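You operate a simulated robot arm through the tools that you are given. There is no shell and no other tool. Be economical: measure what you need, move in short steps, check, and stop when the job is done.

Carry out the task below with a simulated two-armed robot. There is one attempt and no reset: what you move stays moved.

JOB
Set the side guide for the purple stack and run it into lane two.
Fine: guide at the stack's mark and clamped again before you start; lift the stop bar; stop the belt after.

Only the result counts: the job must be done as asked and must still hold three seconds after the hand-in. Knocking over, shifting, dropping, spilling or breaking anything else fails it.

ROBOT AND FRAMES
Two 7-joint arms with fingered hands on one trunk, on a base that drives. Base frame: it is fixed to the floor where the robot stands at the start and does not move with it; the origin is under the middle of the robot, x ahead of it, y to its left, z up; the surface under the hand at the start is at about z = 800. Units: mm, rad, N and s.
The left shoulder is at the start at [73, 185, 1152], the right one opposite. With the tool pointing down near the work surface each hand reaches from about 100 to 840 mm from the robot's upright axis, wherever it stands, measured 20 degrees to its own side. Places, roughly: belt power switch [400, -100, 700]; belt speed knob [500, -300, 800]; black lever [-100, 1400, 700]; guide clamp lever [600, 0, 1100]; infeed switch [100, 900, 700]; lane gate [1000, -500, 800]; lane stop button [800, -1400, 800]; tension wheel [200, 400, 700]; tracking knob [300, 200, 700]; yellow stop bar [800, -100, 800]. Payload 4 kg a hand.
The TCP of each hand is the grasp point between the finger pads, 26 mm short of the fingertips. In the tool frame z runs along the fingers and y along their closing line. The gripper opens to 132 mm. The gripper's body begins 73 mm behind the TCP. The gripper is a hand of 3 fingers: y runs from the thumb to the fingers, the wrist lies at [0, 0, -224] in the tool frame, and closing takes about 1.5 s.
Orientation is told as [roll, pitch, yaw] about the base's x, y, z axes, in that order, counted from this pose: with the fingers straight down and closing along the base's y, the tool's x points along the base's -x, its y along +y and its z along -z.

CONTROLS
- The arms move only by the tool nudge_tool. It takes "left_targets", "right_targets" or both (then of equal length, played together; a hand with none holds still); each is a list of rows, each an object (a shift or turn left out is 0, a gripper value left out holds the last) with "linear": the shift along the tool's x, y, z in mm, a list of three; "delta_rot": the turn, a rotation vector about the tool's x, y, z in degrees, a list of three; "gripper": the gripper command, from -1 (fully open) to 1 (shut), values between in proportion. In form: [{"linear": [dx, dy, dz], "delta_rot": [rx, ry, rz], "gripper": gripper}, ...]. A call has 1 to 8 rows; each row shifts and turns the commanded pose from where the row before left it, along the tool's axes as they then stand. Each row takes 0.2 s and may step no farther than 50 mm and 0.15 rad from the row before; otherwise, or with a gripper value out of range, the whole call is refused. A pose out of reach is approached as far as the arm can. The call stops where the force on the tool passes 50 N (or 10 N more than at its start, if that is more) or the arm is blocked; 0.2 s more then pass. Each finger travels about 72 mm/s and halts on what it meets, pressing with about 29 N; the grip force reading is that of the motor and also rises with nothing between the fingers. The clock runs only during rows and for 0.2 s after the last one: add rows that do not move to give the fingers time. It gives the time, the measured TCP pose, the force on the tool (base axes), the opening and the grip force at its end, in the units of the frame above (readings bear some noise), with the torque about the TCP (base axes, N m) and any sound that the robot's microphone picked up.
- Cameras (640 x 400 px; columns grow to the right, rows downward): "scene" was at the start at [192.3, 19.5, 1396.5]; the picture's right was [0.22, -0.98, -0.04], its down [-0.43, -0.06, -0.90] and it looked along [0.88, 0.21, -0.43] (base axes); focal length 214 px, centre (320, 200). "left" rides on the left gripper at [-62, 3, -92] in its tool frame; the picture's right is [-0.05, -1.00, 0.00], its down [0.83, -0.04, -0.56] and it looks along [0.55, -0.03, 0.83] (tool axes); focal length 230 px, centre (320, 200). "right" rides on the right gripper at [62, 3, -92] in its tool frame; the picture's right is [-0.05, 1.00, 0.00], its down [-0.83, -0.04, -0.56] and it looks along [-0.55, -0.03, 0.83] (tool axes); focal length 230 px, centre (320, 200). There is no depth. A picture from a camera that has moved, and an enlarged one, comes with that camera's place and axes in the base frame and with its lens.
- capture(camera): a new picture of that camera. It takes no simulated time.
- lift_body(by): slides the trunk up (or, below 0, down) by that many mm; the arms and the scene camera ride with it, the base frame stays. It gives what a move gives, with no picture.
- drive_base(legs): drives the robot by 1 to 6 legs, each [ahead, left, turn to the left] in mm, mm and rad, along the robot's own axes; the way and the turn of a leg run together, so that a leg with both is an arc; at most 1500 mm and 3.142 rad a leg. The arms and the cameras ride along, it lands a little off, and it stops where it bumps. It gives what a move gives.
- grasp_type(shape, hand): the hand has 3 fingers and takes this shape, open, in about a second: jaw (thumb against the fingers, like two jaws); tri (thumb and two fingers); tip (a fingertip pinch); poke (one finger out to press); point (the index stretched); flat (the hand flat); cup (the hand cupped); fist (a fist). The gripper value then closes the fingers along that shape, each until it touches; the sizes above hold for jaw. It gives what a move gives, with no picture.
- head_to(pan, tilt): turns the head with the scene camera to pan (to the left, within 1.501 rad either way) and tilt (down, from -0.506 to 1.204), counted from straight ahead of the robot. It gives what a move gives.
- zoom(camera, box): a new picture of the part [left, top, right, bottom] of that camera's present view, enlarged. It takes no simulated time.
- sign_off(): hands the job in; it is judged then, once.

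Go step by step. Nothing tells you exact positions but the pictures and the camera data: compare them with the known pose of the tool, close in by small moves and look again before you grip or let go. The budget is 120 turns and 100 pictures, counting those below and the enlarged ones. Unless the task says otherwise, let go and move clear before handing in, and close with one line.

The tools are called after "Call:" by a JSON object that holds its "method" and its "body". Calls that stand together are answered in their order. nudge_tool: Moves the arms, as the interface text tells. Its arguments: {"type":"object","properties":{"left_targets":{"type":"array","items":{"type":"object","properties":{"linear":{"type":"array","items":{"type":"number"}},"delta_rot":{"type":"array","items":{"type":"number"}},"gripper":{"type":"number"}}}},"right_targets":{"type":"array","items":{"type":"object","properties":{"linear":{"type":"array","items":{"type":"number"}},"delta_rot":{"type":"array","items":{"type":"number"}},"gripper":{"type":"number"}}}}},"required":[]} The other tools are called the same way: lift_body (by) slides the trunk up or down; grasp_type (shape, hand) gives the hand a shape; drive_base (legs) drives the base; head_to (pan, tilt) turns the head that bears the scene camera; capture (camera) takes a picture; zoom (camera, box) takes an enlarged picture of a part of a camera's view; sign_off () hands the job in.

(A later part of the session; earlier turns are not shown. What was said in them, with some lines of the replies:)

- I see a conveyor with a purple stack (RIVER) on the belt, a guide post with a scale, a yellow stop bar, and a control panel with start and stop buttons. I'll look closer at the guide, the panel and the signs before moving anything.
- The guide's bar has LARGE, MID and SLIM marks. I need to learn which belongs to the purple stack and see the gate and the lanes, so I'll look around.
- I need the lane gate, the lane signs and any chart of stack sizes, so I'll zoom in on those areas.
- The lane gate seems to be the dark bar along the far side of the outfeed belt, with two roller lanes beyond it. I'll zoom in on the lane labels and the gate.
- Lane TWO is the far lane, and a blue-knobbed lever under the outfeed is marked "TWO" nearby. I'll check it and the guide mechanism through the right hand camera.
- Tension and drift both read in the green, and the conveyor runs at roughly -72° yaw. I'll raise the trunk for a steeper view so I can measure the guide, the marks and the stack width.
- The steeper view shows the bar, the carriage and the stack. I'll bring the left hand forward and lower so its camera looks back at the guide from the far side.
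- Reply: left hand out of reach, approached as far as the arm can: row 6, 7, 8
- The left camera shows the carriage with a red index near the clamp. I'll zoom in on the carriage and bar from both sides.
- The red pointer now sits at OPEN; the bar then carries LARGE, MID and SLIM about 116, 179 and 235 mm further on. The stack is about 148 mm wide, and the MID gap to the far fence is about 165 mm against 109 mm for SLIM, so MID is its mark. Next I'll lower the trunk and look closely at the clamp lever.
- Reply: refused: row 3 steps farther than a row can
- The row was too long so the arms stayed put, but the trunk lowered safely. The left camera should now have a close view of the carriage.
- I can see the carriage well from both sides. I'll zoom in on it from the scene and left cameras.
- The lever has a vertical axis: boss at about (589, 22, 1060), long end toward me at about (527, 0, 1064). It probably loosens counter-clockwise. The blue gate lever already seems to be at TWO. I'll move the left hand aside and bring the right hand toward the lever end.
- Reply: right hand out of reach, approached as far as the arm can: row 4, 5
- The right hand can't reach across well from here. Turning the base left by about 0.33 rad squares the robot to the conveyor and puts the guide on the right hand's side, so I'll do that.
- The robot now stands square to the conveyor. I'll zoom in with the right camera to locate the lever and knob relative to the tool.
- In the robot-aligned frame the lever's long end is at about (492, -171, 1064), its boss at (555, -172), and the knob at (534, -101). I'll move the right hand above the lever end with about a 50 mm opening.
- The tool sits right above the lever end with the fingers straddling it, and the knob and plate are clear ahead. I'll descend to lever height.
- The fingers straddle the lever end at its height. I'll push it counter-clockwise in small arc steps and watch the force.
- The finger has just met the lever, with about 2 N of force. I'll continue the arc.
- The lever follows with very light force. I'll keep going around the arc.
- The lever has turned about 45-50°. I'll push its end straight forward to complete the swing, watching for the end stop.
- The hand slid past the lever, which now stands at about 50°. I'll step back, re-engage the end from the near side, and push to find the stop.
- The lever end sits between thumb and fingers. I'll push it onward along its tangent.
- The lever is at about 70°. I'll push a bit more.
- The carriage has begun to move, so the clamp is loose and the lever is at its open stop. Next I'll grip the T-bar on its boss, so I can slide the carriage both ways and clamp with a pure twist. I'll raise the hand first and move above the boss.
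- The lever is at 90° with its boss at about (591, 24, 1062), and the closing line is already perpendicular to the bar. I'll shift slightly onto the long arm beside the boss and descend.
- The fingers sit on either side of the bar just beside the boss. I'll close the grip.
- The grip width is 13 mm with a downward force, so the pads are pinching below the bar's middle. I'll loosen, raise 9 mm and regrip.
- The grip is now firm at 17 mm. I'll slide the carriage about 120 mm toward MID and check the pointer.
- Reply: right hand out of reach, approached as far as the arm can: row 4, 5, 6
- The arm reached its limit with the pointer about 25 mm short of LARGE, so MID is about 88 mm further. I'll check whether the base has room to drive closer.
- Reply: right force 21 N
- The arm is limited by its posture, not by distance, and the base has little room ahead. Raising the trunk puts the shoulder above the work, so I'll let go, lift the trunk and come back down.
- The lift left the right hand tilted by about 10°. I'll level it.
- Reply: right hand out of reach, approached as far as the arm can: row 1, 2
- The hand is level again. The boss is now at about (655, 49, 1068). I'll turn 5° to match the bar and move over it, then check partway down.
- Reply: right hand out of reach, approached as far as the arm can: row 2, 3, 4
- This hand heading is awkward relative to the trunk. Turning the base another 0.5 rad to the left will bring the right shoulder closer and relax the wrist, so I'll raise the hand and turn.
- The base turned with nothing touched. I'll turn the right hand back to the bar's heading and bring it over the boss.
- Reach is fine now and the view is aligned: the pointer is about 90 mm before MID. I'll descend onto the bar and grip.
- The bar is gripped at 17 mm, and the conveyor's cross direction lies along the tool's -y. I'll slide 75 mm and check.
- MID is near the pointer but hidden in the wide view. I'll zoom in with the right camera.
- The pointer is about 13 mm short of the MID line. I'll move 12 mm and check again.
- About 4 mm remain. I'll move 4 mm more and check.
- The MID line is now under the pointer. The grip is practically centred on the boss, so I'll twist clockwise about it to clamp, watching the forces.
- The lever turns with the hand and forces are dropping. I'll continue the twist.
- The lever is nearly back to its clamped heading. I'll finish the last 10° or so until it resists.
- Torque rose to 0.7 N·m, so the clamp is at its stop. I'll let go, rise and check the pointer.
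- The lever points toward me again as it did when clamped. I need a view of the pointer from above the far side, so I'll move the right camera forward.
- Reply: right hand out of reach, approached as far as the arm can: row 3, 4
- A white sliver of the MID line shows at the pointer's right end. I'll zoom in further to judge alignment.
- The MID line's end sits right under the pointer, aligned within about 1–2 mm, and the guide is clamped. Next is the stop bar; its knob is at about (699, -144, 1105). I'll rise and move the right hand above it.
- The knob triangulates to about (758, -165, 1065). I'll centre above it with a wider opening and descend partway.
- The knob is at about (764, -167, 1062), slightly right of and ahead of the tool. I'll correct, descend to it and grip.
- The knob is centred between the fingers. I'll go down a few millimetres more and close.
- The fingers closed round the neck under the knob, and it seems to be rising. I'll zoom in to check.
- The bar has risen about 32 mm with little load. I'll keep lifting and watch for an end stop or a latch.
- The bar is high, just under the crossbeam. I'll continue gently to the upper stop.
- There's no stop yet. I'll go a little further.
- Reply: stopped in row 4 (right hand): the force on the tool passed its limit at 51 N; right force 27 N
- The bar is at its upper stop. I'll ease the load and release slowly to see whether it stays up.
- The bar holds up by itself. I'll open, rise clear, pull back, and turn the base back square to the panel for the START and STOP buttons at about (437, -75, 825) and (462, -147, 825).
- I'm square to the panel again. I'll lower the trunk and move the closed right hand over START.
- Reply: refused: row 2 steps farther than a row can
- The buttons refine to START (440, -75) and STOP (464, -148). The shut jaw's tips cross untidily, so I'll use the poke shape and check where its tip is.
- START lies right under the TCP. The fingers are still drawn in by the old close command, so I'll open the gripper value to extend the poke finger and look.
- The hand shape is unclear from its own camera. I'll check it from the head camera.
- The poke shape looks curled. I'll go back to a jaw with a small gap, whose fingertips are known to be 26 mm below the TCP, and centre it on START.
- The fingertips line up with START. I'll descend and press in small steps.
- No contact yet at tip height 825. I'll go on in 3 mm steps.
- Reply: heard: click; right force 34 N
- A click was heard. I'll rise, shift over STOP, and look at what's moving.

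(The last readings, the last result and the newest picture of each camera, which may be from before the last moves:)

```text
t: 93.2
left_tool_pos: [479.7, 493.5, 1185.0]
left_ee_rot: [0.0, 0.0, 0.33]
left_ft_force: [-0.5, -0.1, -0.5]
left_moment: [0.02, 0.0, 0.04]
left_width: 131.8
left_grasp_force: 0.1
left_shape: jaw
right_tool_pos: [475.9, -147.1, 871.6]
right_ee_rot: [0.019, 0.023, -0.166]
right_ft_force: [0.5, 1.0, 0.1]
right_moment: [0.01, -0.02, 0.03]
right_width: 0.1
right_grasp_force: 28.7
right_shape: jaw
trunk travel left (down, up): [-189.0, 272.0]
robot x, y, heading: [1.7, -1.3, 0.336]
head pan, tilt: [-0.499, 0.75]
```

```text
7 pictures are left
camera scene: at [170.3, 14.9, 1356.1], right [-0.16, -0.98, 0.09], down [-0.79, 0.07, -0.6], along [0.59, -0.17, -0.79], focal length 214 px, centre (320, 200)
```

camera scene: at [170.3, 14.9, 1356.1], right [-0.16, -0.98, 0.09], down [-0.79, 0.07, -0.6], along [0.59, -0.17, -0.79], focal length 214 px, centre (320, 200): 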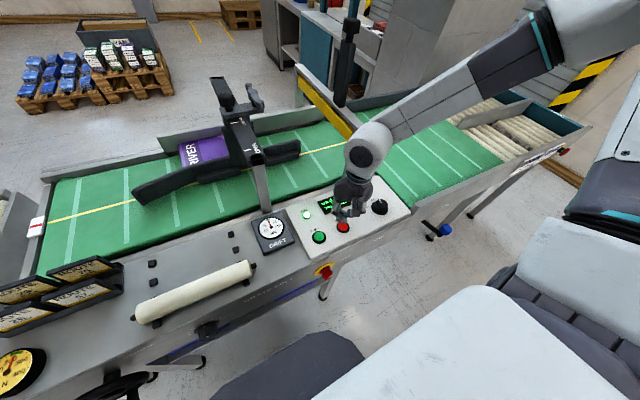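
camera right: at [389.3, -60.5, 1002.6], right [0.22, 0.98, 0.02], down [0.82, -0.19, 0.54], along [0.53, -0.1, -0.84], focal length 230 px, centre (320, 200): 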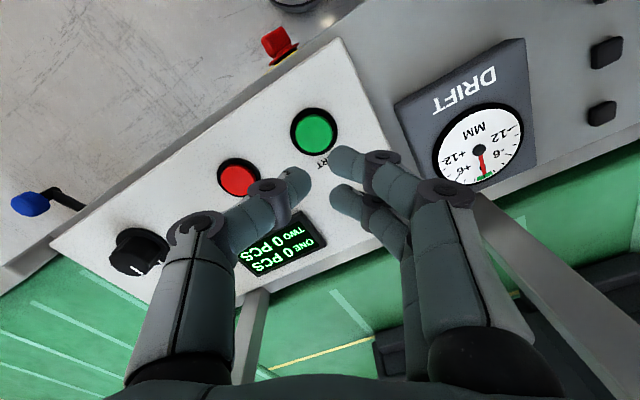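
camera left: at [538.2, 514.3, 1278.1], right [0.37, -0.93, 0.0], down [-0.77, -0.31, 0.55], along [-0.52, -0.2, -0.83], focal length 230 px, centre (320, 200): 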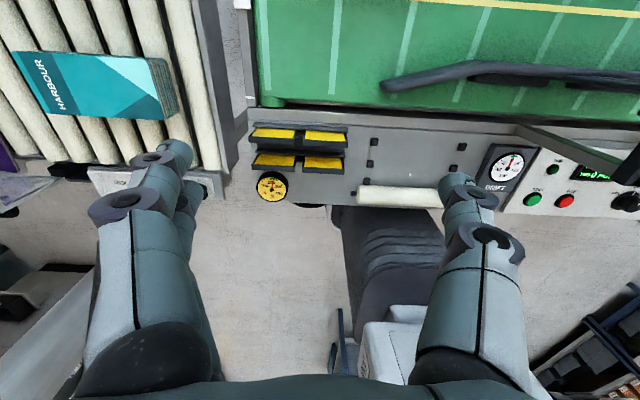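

The belt is running (RUN lamp lit) and the stack is entering the guide at roughly 230 mm/s. It needs about 5 s to reach the lane, so I'll tidy the fingers and wait above STOP.

Call:
{"method": "nudge_tool", "body": {"right_targets": [{"gripper": 0.5}, {}, {}, {"gripper": 0.87}, {}, {}, {}, {}]}}

Call:
{"method": "head_to", "body": {"pan": -1.0, "tilt": 0.55}}

Call:
{"method": "capture", "body": {"camera": "scene"}}

```text
t: 95.0
left_tool_pos: [478.8, 494.2, 1186.0]
left_ee_rot: [-0.001, 0.0, 0.332]
left_ft_force: [-0.3, 0.0, -0.5]
left_moment: [-0.01, -0.02, -0.02]
left_width: 131.8
left_grasp_force: 0.0
left_shape: jaw
right_tool_pos: [475.4, -147.3, 873.4]
right_ee_rot: [0.019, 0.022, -0.167]
right_ft_force: [0.3, 0.2, 0.9]
right_moment: [0.04, 0.01, -0.01]
right_width: 8.9
right_grasp_force: 0.2
right_shape: jaw
trunk travel left (down, up): [-189.0, 272.0]
robot x, y, heading: [-4.0, -2.6, 0.33]
head pan, tilt: [-0.499, 0.75]
```

```text
t: 95.9
left_tool_pos: [478.9, 495.1, 1185.0]
left_ee_rot: [0.001, 0.001, 0.331]
left_ft_force: [-0.9, 0.8, 0.8]
left_moment: [-0.03, -0.02, 0.02]
left_width: 131.9
left_grasp_force: 0.1
left_shape: jaw
right_tool_pos: [475.3, -145.6, 870.9]
right_ee_rot: [0.02, 0.02, -0.167]
right_ft_force: [-0.1, 0.0, -0.6]
right_moment: [0.02, 0.03, 0.02]
right_width: 9.2
right_grasp_force: 0.0
right_shape: jaw
trunk travel left (down, up): [-189.0, 272.0]
robot x, y, heading: [-0.0, -3.4, 0.326]
head pan, tilt: [-1.0, 0.55]
```

```text
6 pictures are left
camera scene: at [162.1, -25.0, 1377.9], right [-0.61, -0.78, 0.16], down [-0.56, 0.27, -0.78], along [0.57, -0.56, -0.6], focal length 214 px, centre (320, 200)
```

scene: 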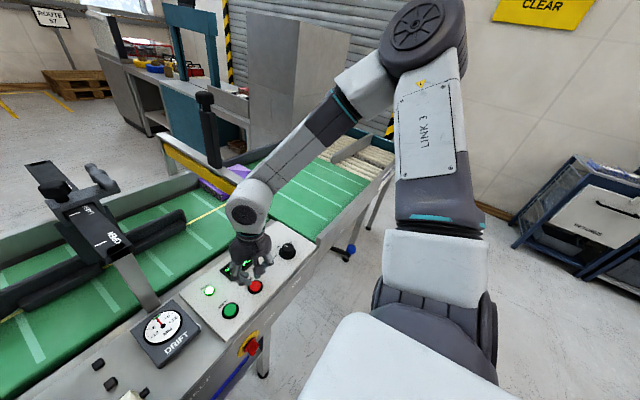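

The stack has passed under the raised stop bar at about 175 mm/s. It needs about 4.3 s more, so I'll wait and then look.

Call:
{"method": "nudge_tool", "body": {"right_targets": [{}, {}, {}, {}, {}, {}, {}, {}]}}

Call:
{"method": "nudge_tool", "body": {"right_targets": [{}, {}, {}, {}, {}, {}, {}, {}]}}

Call:
{"method": "nudge_tool", "body": {"right_targets": [{}, {}, {}]}}

Call:
{"method": "zoom", "body": {"camera": "scene", "box": [180, 120, 420, 290]}}

```text
t: 97.7
left_tool_pos: [478.7, 494.1, 1185.0]
left_ee_rot: [0.0, 0.002, 0.33]
left_ft_force: [1.5, -0.1, 0.2]
left_moment: [0.0, 0.04, 0.02]
left_width: 131.9
left_grasp_force: 0.1
left_shape: jaw
right_tool_pos: [474.3, -146.5, 872.0]
right_ee_rot: [0.019, 0.022, -0.166]
right_ft_force: [0.2, 0.4, 0.6]
right_moment: [0.03, -0.03, 0.01]
right_width: 9.2
right_grasp_force: 0.1
right_shape: jaw
trunk travel left (down, up): [-189.0, 272.0]
robot x, y, heading: [-1.1, -1.5, 0.327]
head pan, tilt: [-1.0, 0.55]
```

```text
t: 99.5
left_tool_pos: [479.2, 494.3, 1185.7]
left_ee_rot: [0.0, 0.001, 0.33]
left_ft_force: [0.8, 0.1, -0.6]
left_moment: [0.02, 0.01, -0.03]
left_width: 131.8
left_grasp_force: 0.1
left_shape: jaw
right_tool_pos: [474.9, -146.6, 873.3]
right_ee_rot: [0.02, 0.021, -0.166]
right_ft_force: [0.0, 0.3, 1.1]
right_moment: [-0.02, 0.0, 0.01]
right_width: 9.1
right_grasp_force: 0.0
right_shape: jaw
trunk travel left (down, up): [-189.0, 272.0]
robot x, y, heading: [-0.3, -1.5, 0.332]
head pan, tilt: [-1.0, 0.55]
```

```text
t: 100.3
left_tool_pos: [478.8, 494.2, 1184.6]
left_ee_rot: [0.001, -0.002, 0.33]
left_ft_force: [-1.1, -0.2, 0.3]
left_moment: [0.02, 0.02, -0.02]
left_width: 131.9
left_grasp_force: 0.1
left_shape: jaw
right_tool_pos: [475.3, -146.9, 872.4]
right_ee_rot: [0.02, 0.02, -0.166]
right_ft_force: [0.3, 1.0, -0.4]
right_moment: [0.01, 0.0, -0.02]
right_width: 9.0
right_grasp_force: 0.1
right_shape: jaw
trunk travel left (down, up): [-189.0, 272.0]
robot x, y, heading: [1.3, -1.6, 0.328]
head pan, tilt: [-1.0, 0.55]
```

```text
2.35 times, centred on (300, 205) of scene
camera zoom: at [162.1, -25.0, 1377.9], right [-0.61, -0.78, 0.16], down [-0.56, 0.27, -0.78], along [0.57, -0.56, -0.6], focal length 505 px, centre (367, 188)
```

zoom: 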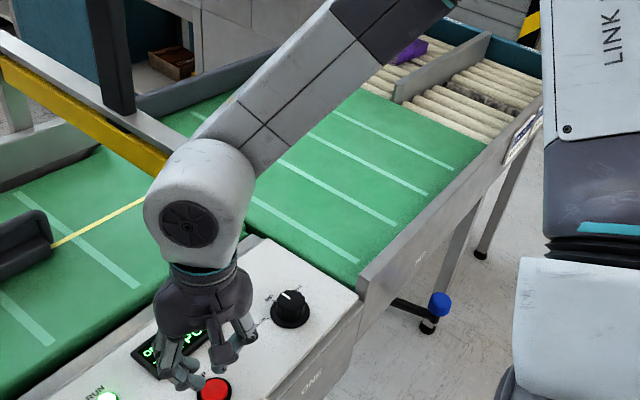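

The stack is on lane TWO's rollers. I'll press STOP now.

Call:
{"method": "nudge_tool", "body": {"right_targets": [{"linear": [0, -2, 22]}, {"linear": [0, 0, 3]}, {"linear": [0, 0, 3]}, {"linear": [0, 0, 3]}, {"linear": [0, 0, 3]}]}}

```text
t: 101.5
left_tool_pos: [477.4, 498.3, 1183.1]
left_ee_rot: [-0.002, 0.0, 0.33]
left_ft_force: [0.6, -0.9, 0.2]
left_moment: [-0.02, 0.01, -0.02]
left_width: 131.9
left_grasp_force: 0.0
left_shape: jaw
right_tool_pos: [474.8, -141.8, 838.5]
right_ee_rot: [0.027, 0.016, -0.163]
right_ft_force: [2.7, 20.1, 20.2]
right_moment: [0.6, 0.09, -0.07]
right_width: 0.0
right_grasp_force: 29.0
right_shape: jaw
trunk travel left (down, up): [-189.0, 272.0]
robot x, y, heading: [-1.1, -1.2, 0.333]
head pan, tilt: [-1.0, 0.55]
heard: click
```

A click was heard. I'll rise clear and check the RUN lamp and the counter.

Call:
{"method": "nudge_tool", "body": {"right_targets": [{"linear": [0, 0, -30]}, {"linear": [0, 0, -45]}, {"linear": [0, 0, -45]}, {"linear": [30, -30, -20]}, {"linear": [30, -30, -20]}, {"linear": [30, -30, 0]}, {"linear": [30, -30, 0]}, {"linear": [30, -30, 0]}]}}

Call:
{"method": "capture", "body": {"camera": "scene"}}

```text
t: 103.3
left_tool_pos: [476.6, 494.0, 1187.4]
left_ee_rot: [0.001, -0.002, 0.33]
left_ft_force: [-0.3, -0.5, 0.1]
left_moment: [0.0, -0.01, -0.04]
left_width: 131.8
left_grasp_force: 0.0
left_shape: jaw
right_tool_pos: [352.0, -297.2, 1012.6]
right_ee_rot: [0.021, 0.023, -0.165]
right_ft_force: [-1.0, -0.5, -0.5]
right_moment: [0.0, -0.02, -0.01]
right_width: 0.0
right_grasp_force: 28.5
right_shape: jaw
right hand out of reach, approached as far as the arm can: row 6, 7, 8
trunk travel left (down, up): [-189.0, 272.0]
robot x, y, heading: [0.5, 2.5, 0.33]
head pan, tilt: [-1.0, 0.55]
```

```text
4 pictures are left
camera scene: at [159.7, -26.7, 1378.3], right [-0.61, -0.78, 0.16], down [-0.56, 0.27, -0.78], along [0.57, -0.56, -0.6], focal length 214 px, centre (320, 200)
```

scene: 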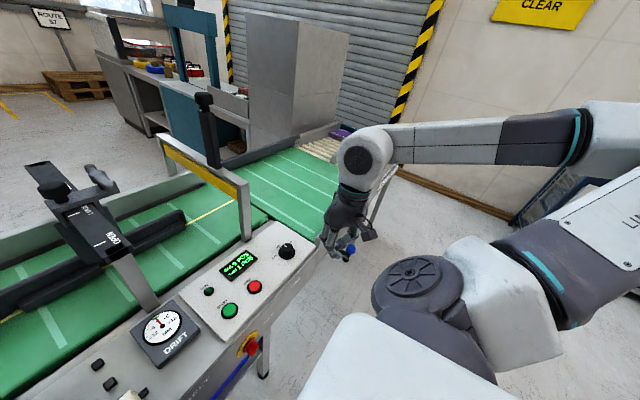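

Call:
{"method": "zoom", "body": {"camera": "scene", "box": [190, 230, 310, 310]}}

Call:
{"method": "zoom", "body": {"camera": "scene", "box": [280, 100, 420, 200]}}

```text
5.00 times, centred on (250, 270) of scene
camera zoom: at [159.7, -26.7, 1378.3], right [-0.61, -0.78, 0.16], down [-0.56, 0.27, -0.78], along [0.57, -0.56, -0.6], focal length 1072 px, centre (670, -150)
```

zoom: 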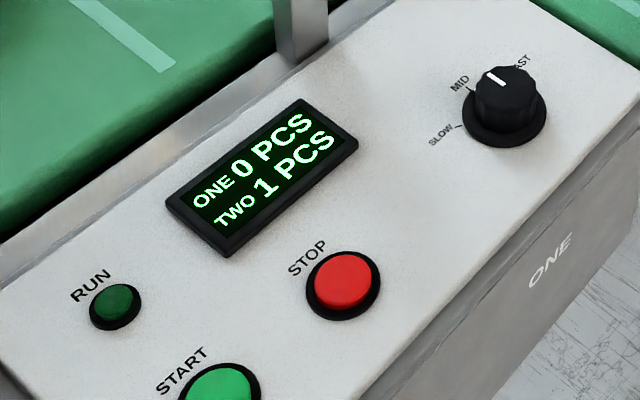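

```text
4.00 times, centred on (350, 150) of scene
camera zoom: at [159.7, -26.7, 1378.3], right [-0.61, -0.78, 0.16], down [-0.56, 0.27, -0.78], along [0.57, -0.56, -0.6], focal length 858 px, centre (200, 400)
```

zoom: 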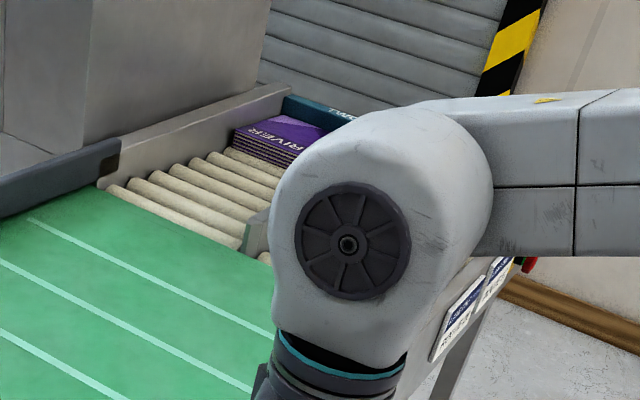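

The counter reads TWO 1, the RUN lamp is off and the purple stack rests at the end of lane two. The guide is clamped at MID, the stop bar is up and both hands are clear, so I'm handing in.

Call:
{"method": "sign_off", "body": {}}

```text
The job is handed in.
```

The purple stack is in lane two (the counter shows TWO: 1), with the side guide set to MID and clamped before the start, the stop bar raised, and the belt stopped afterwards.
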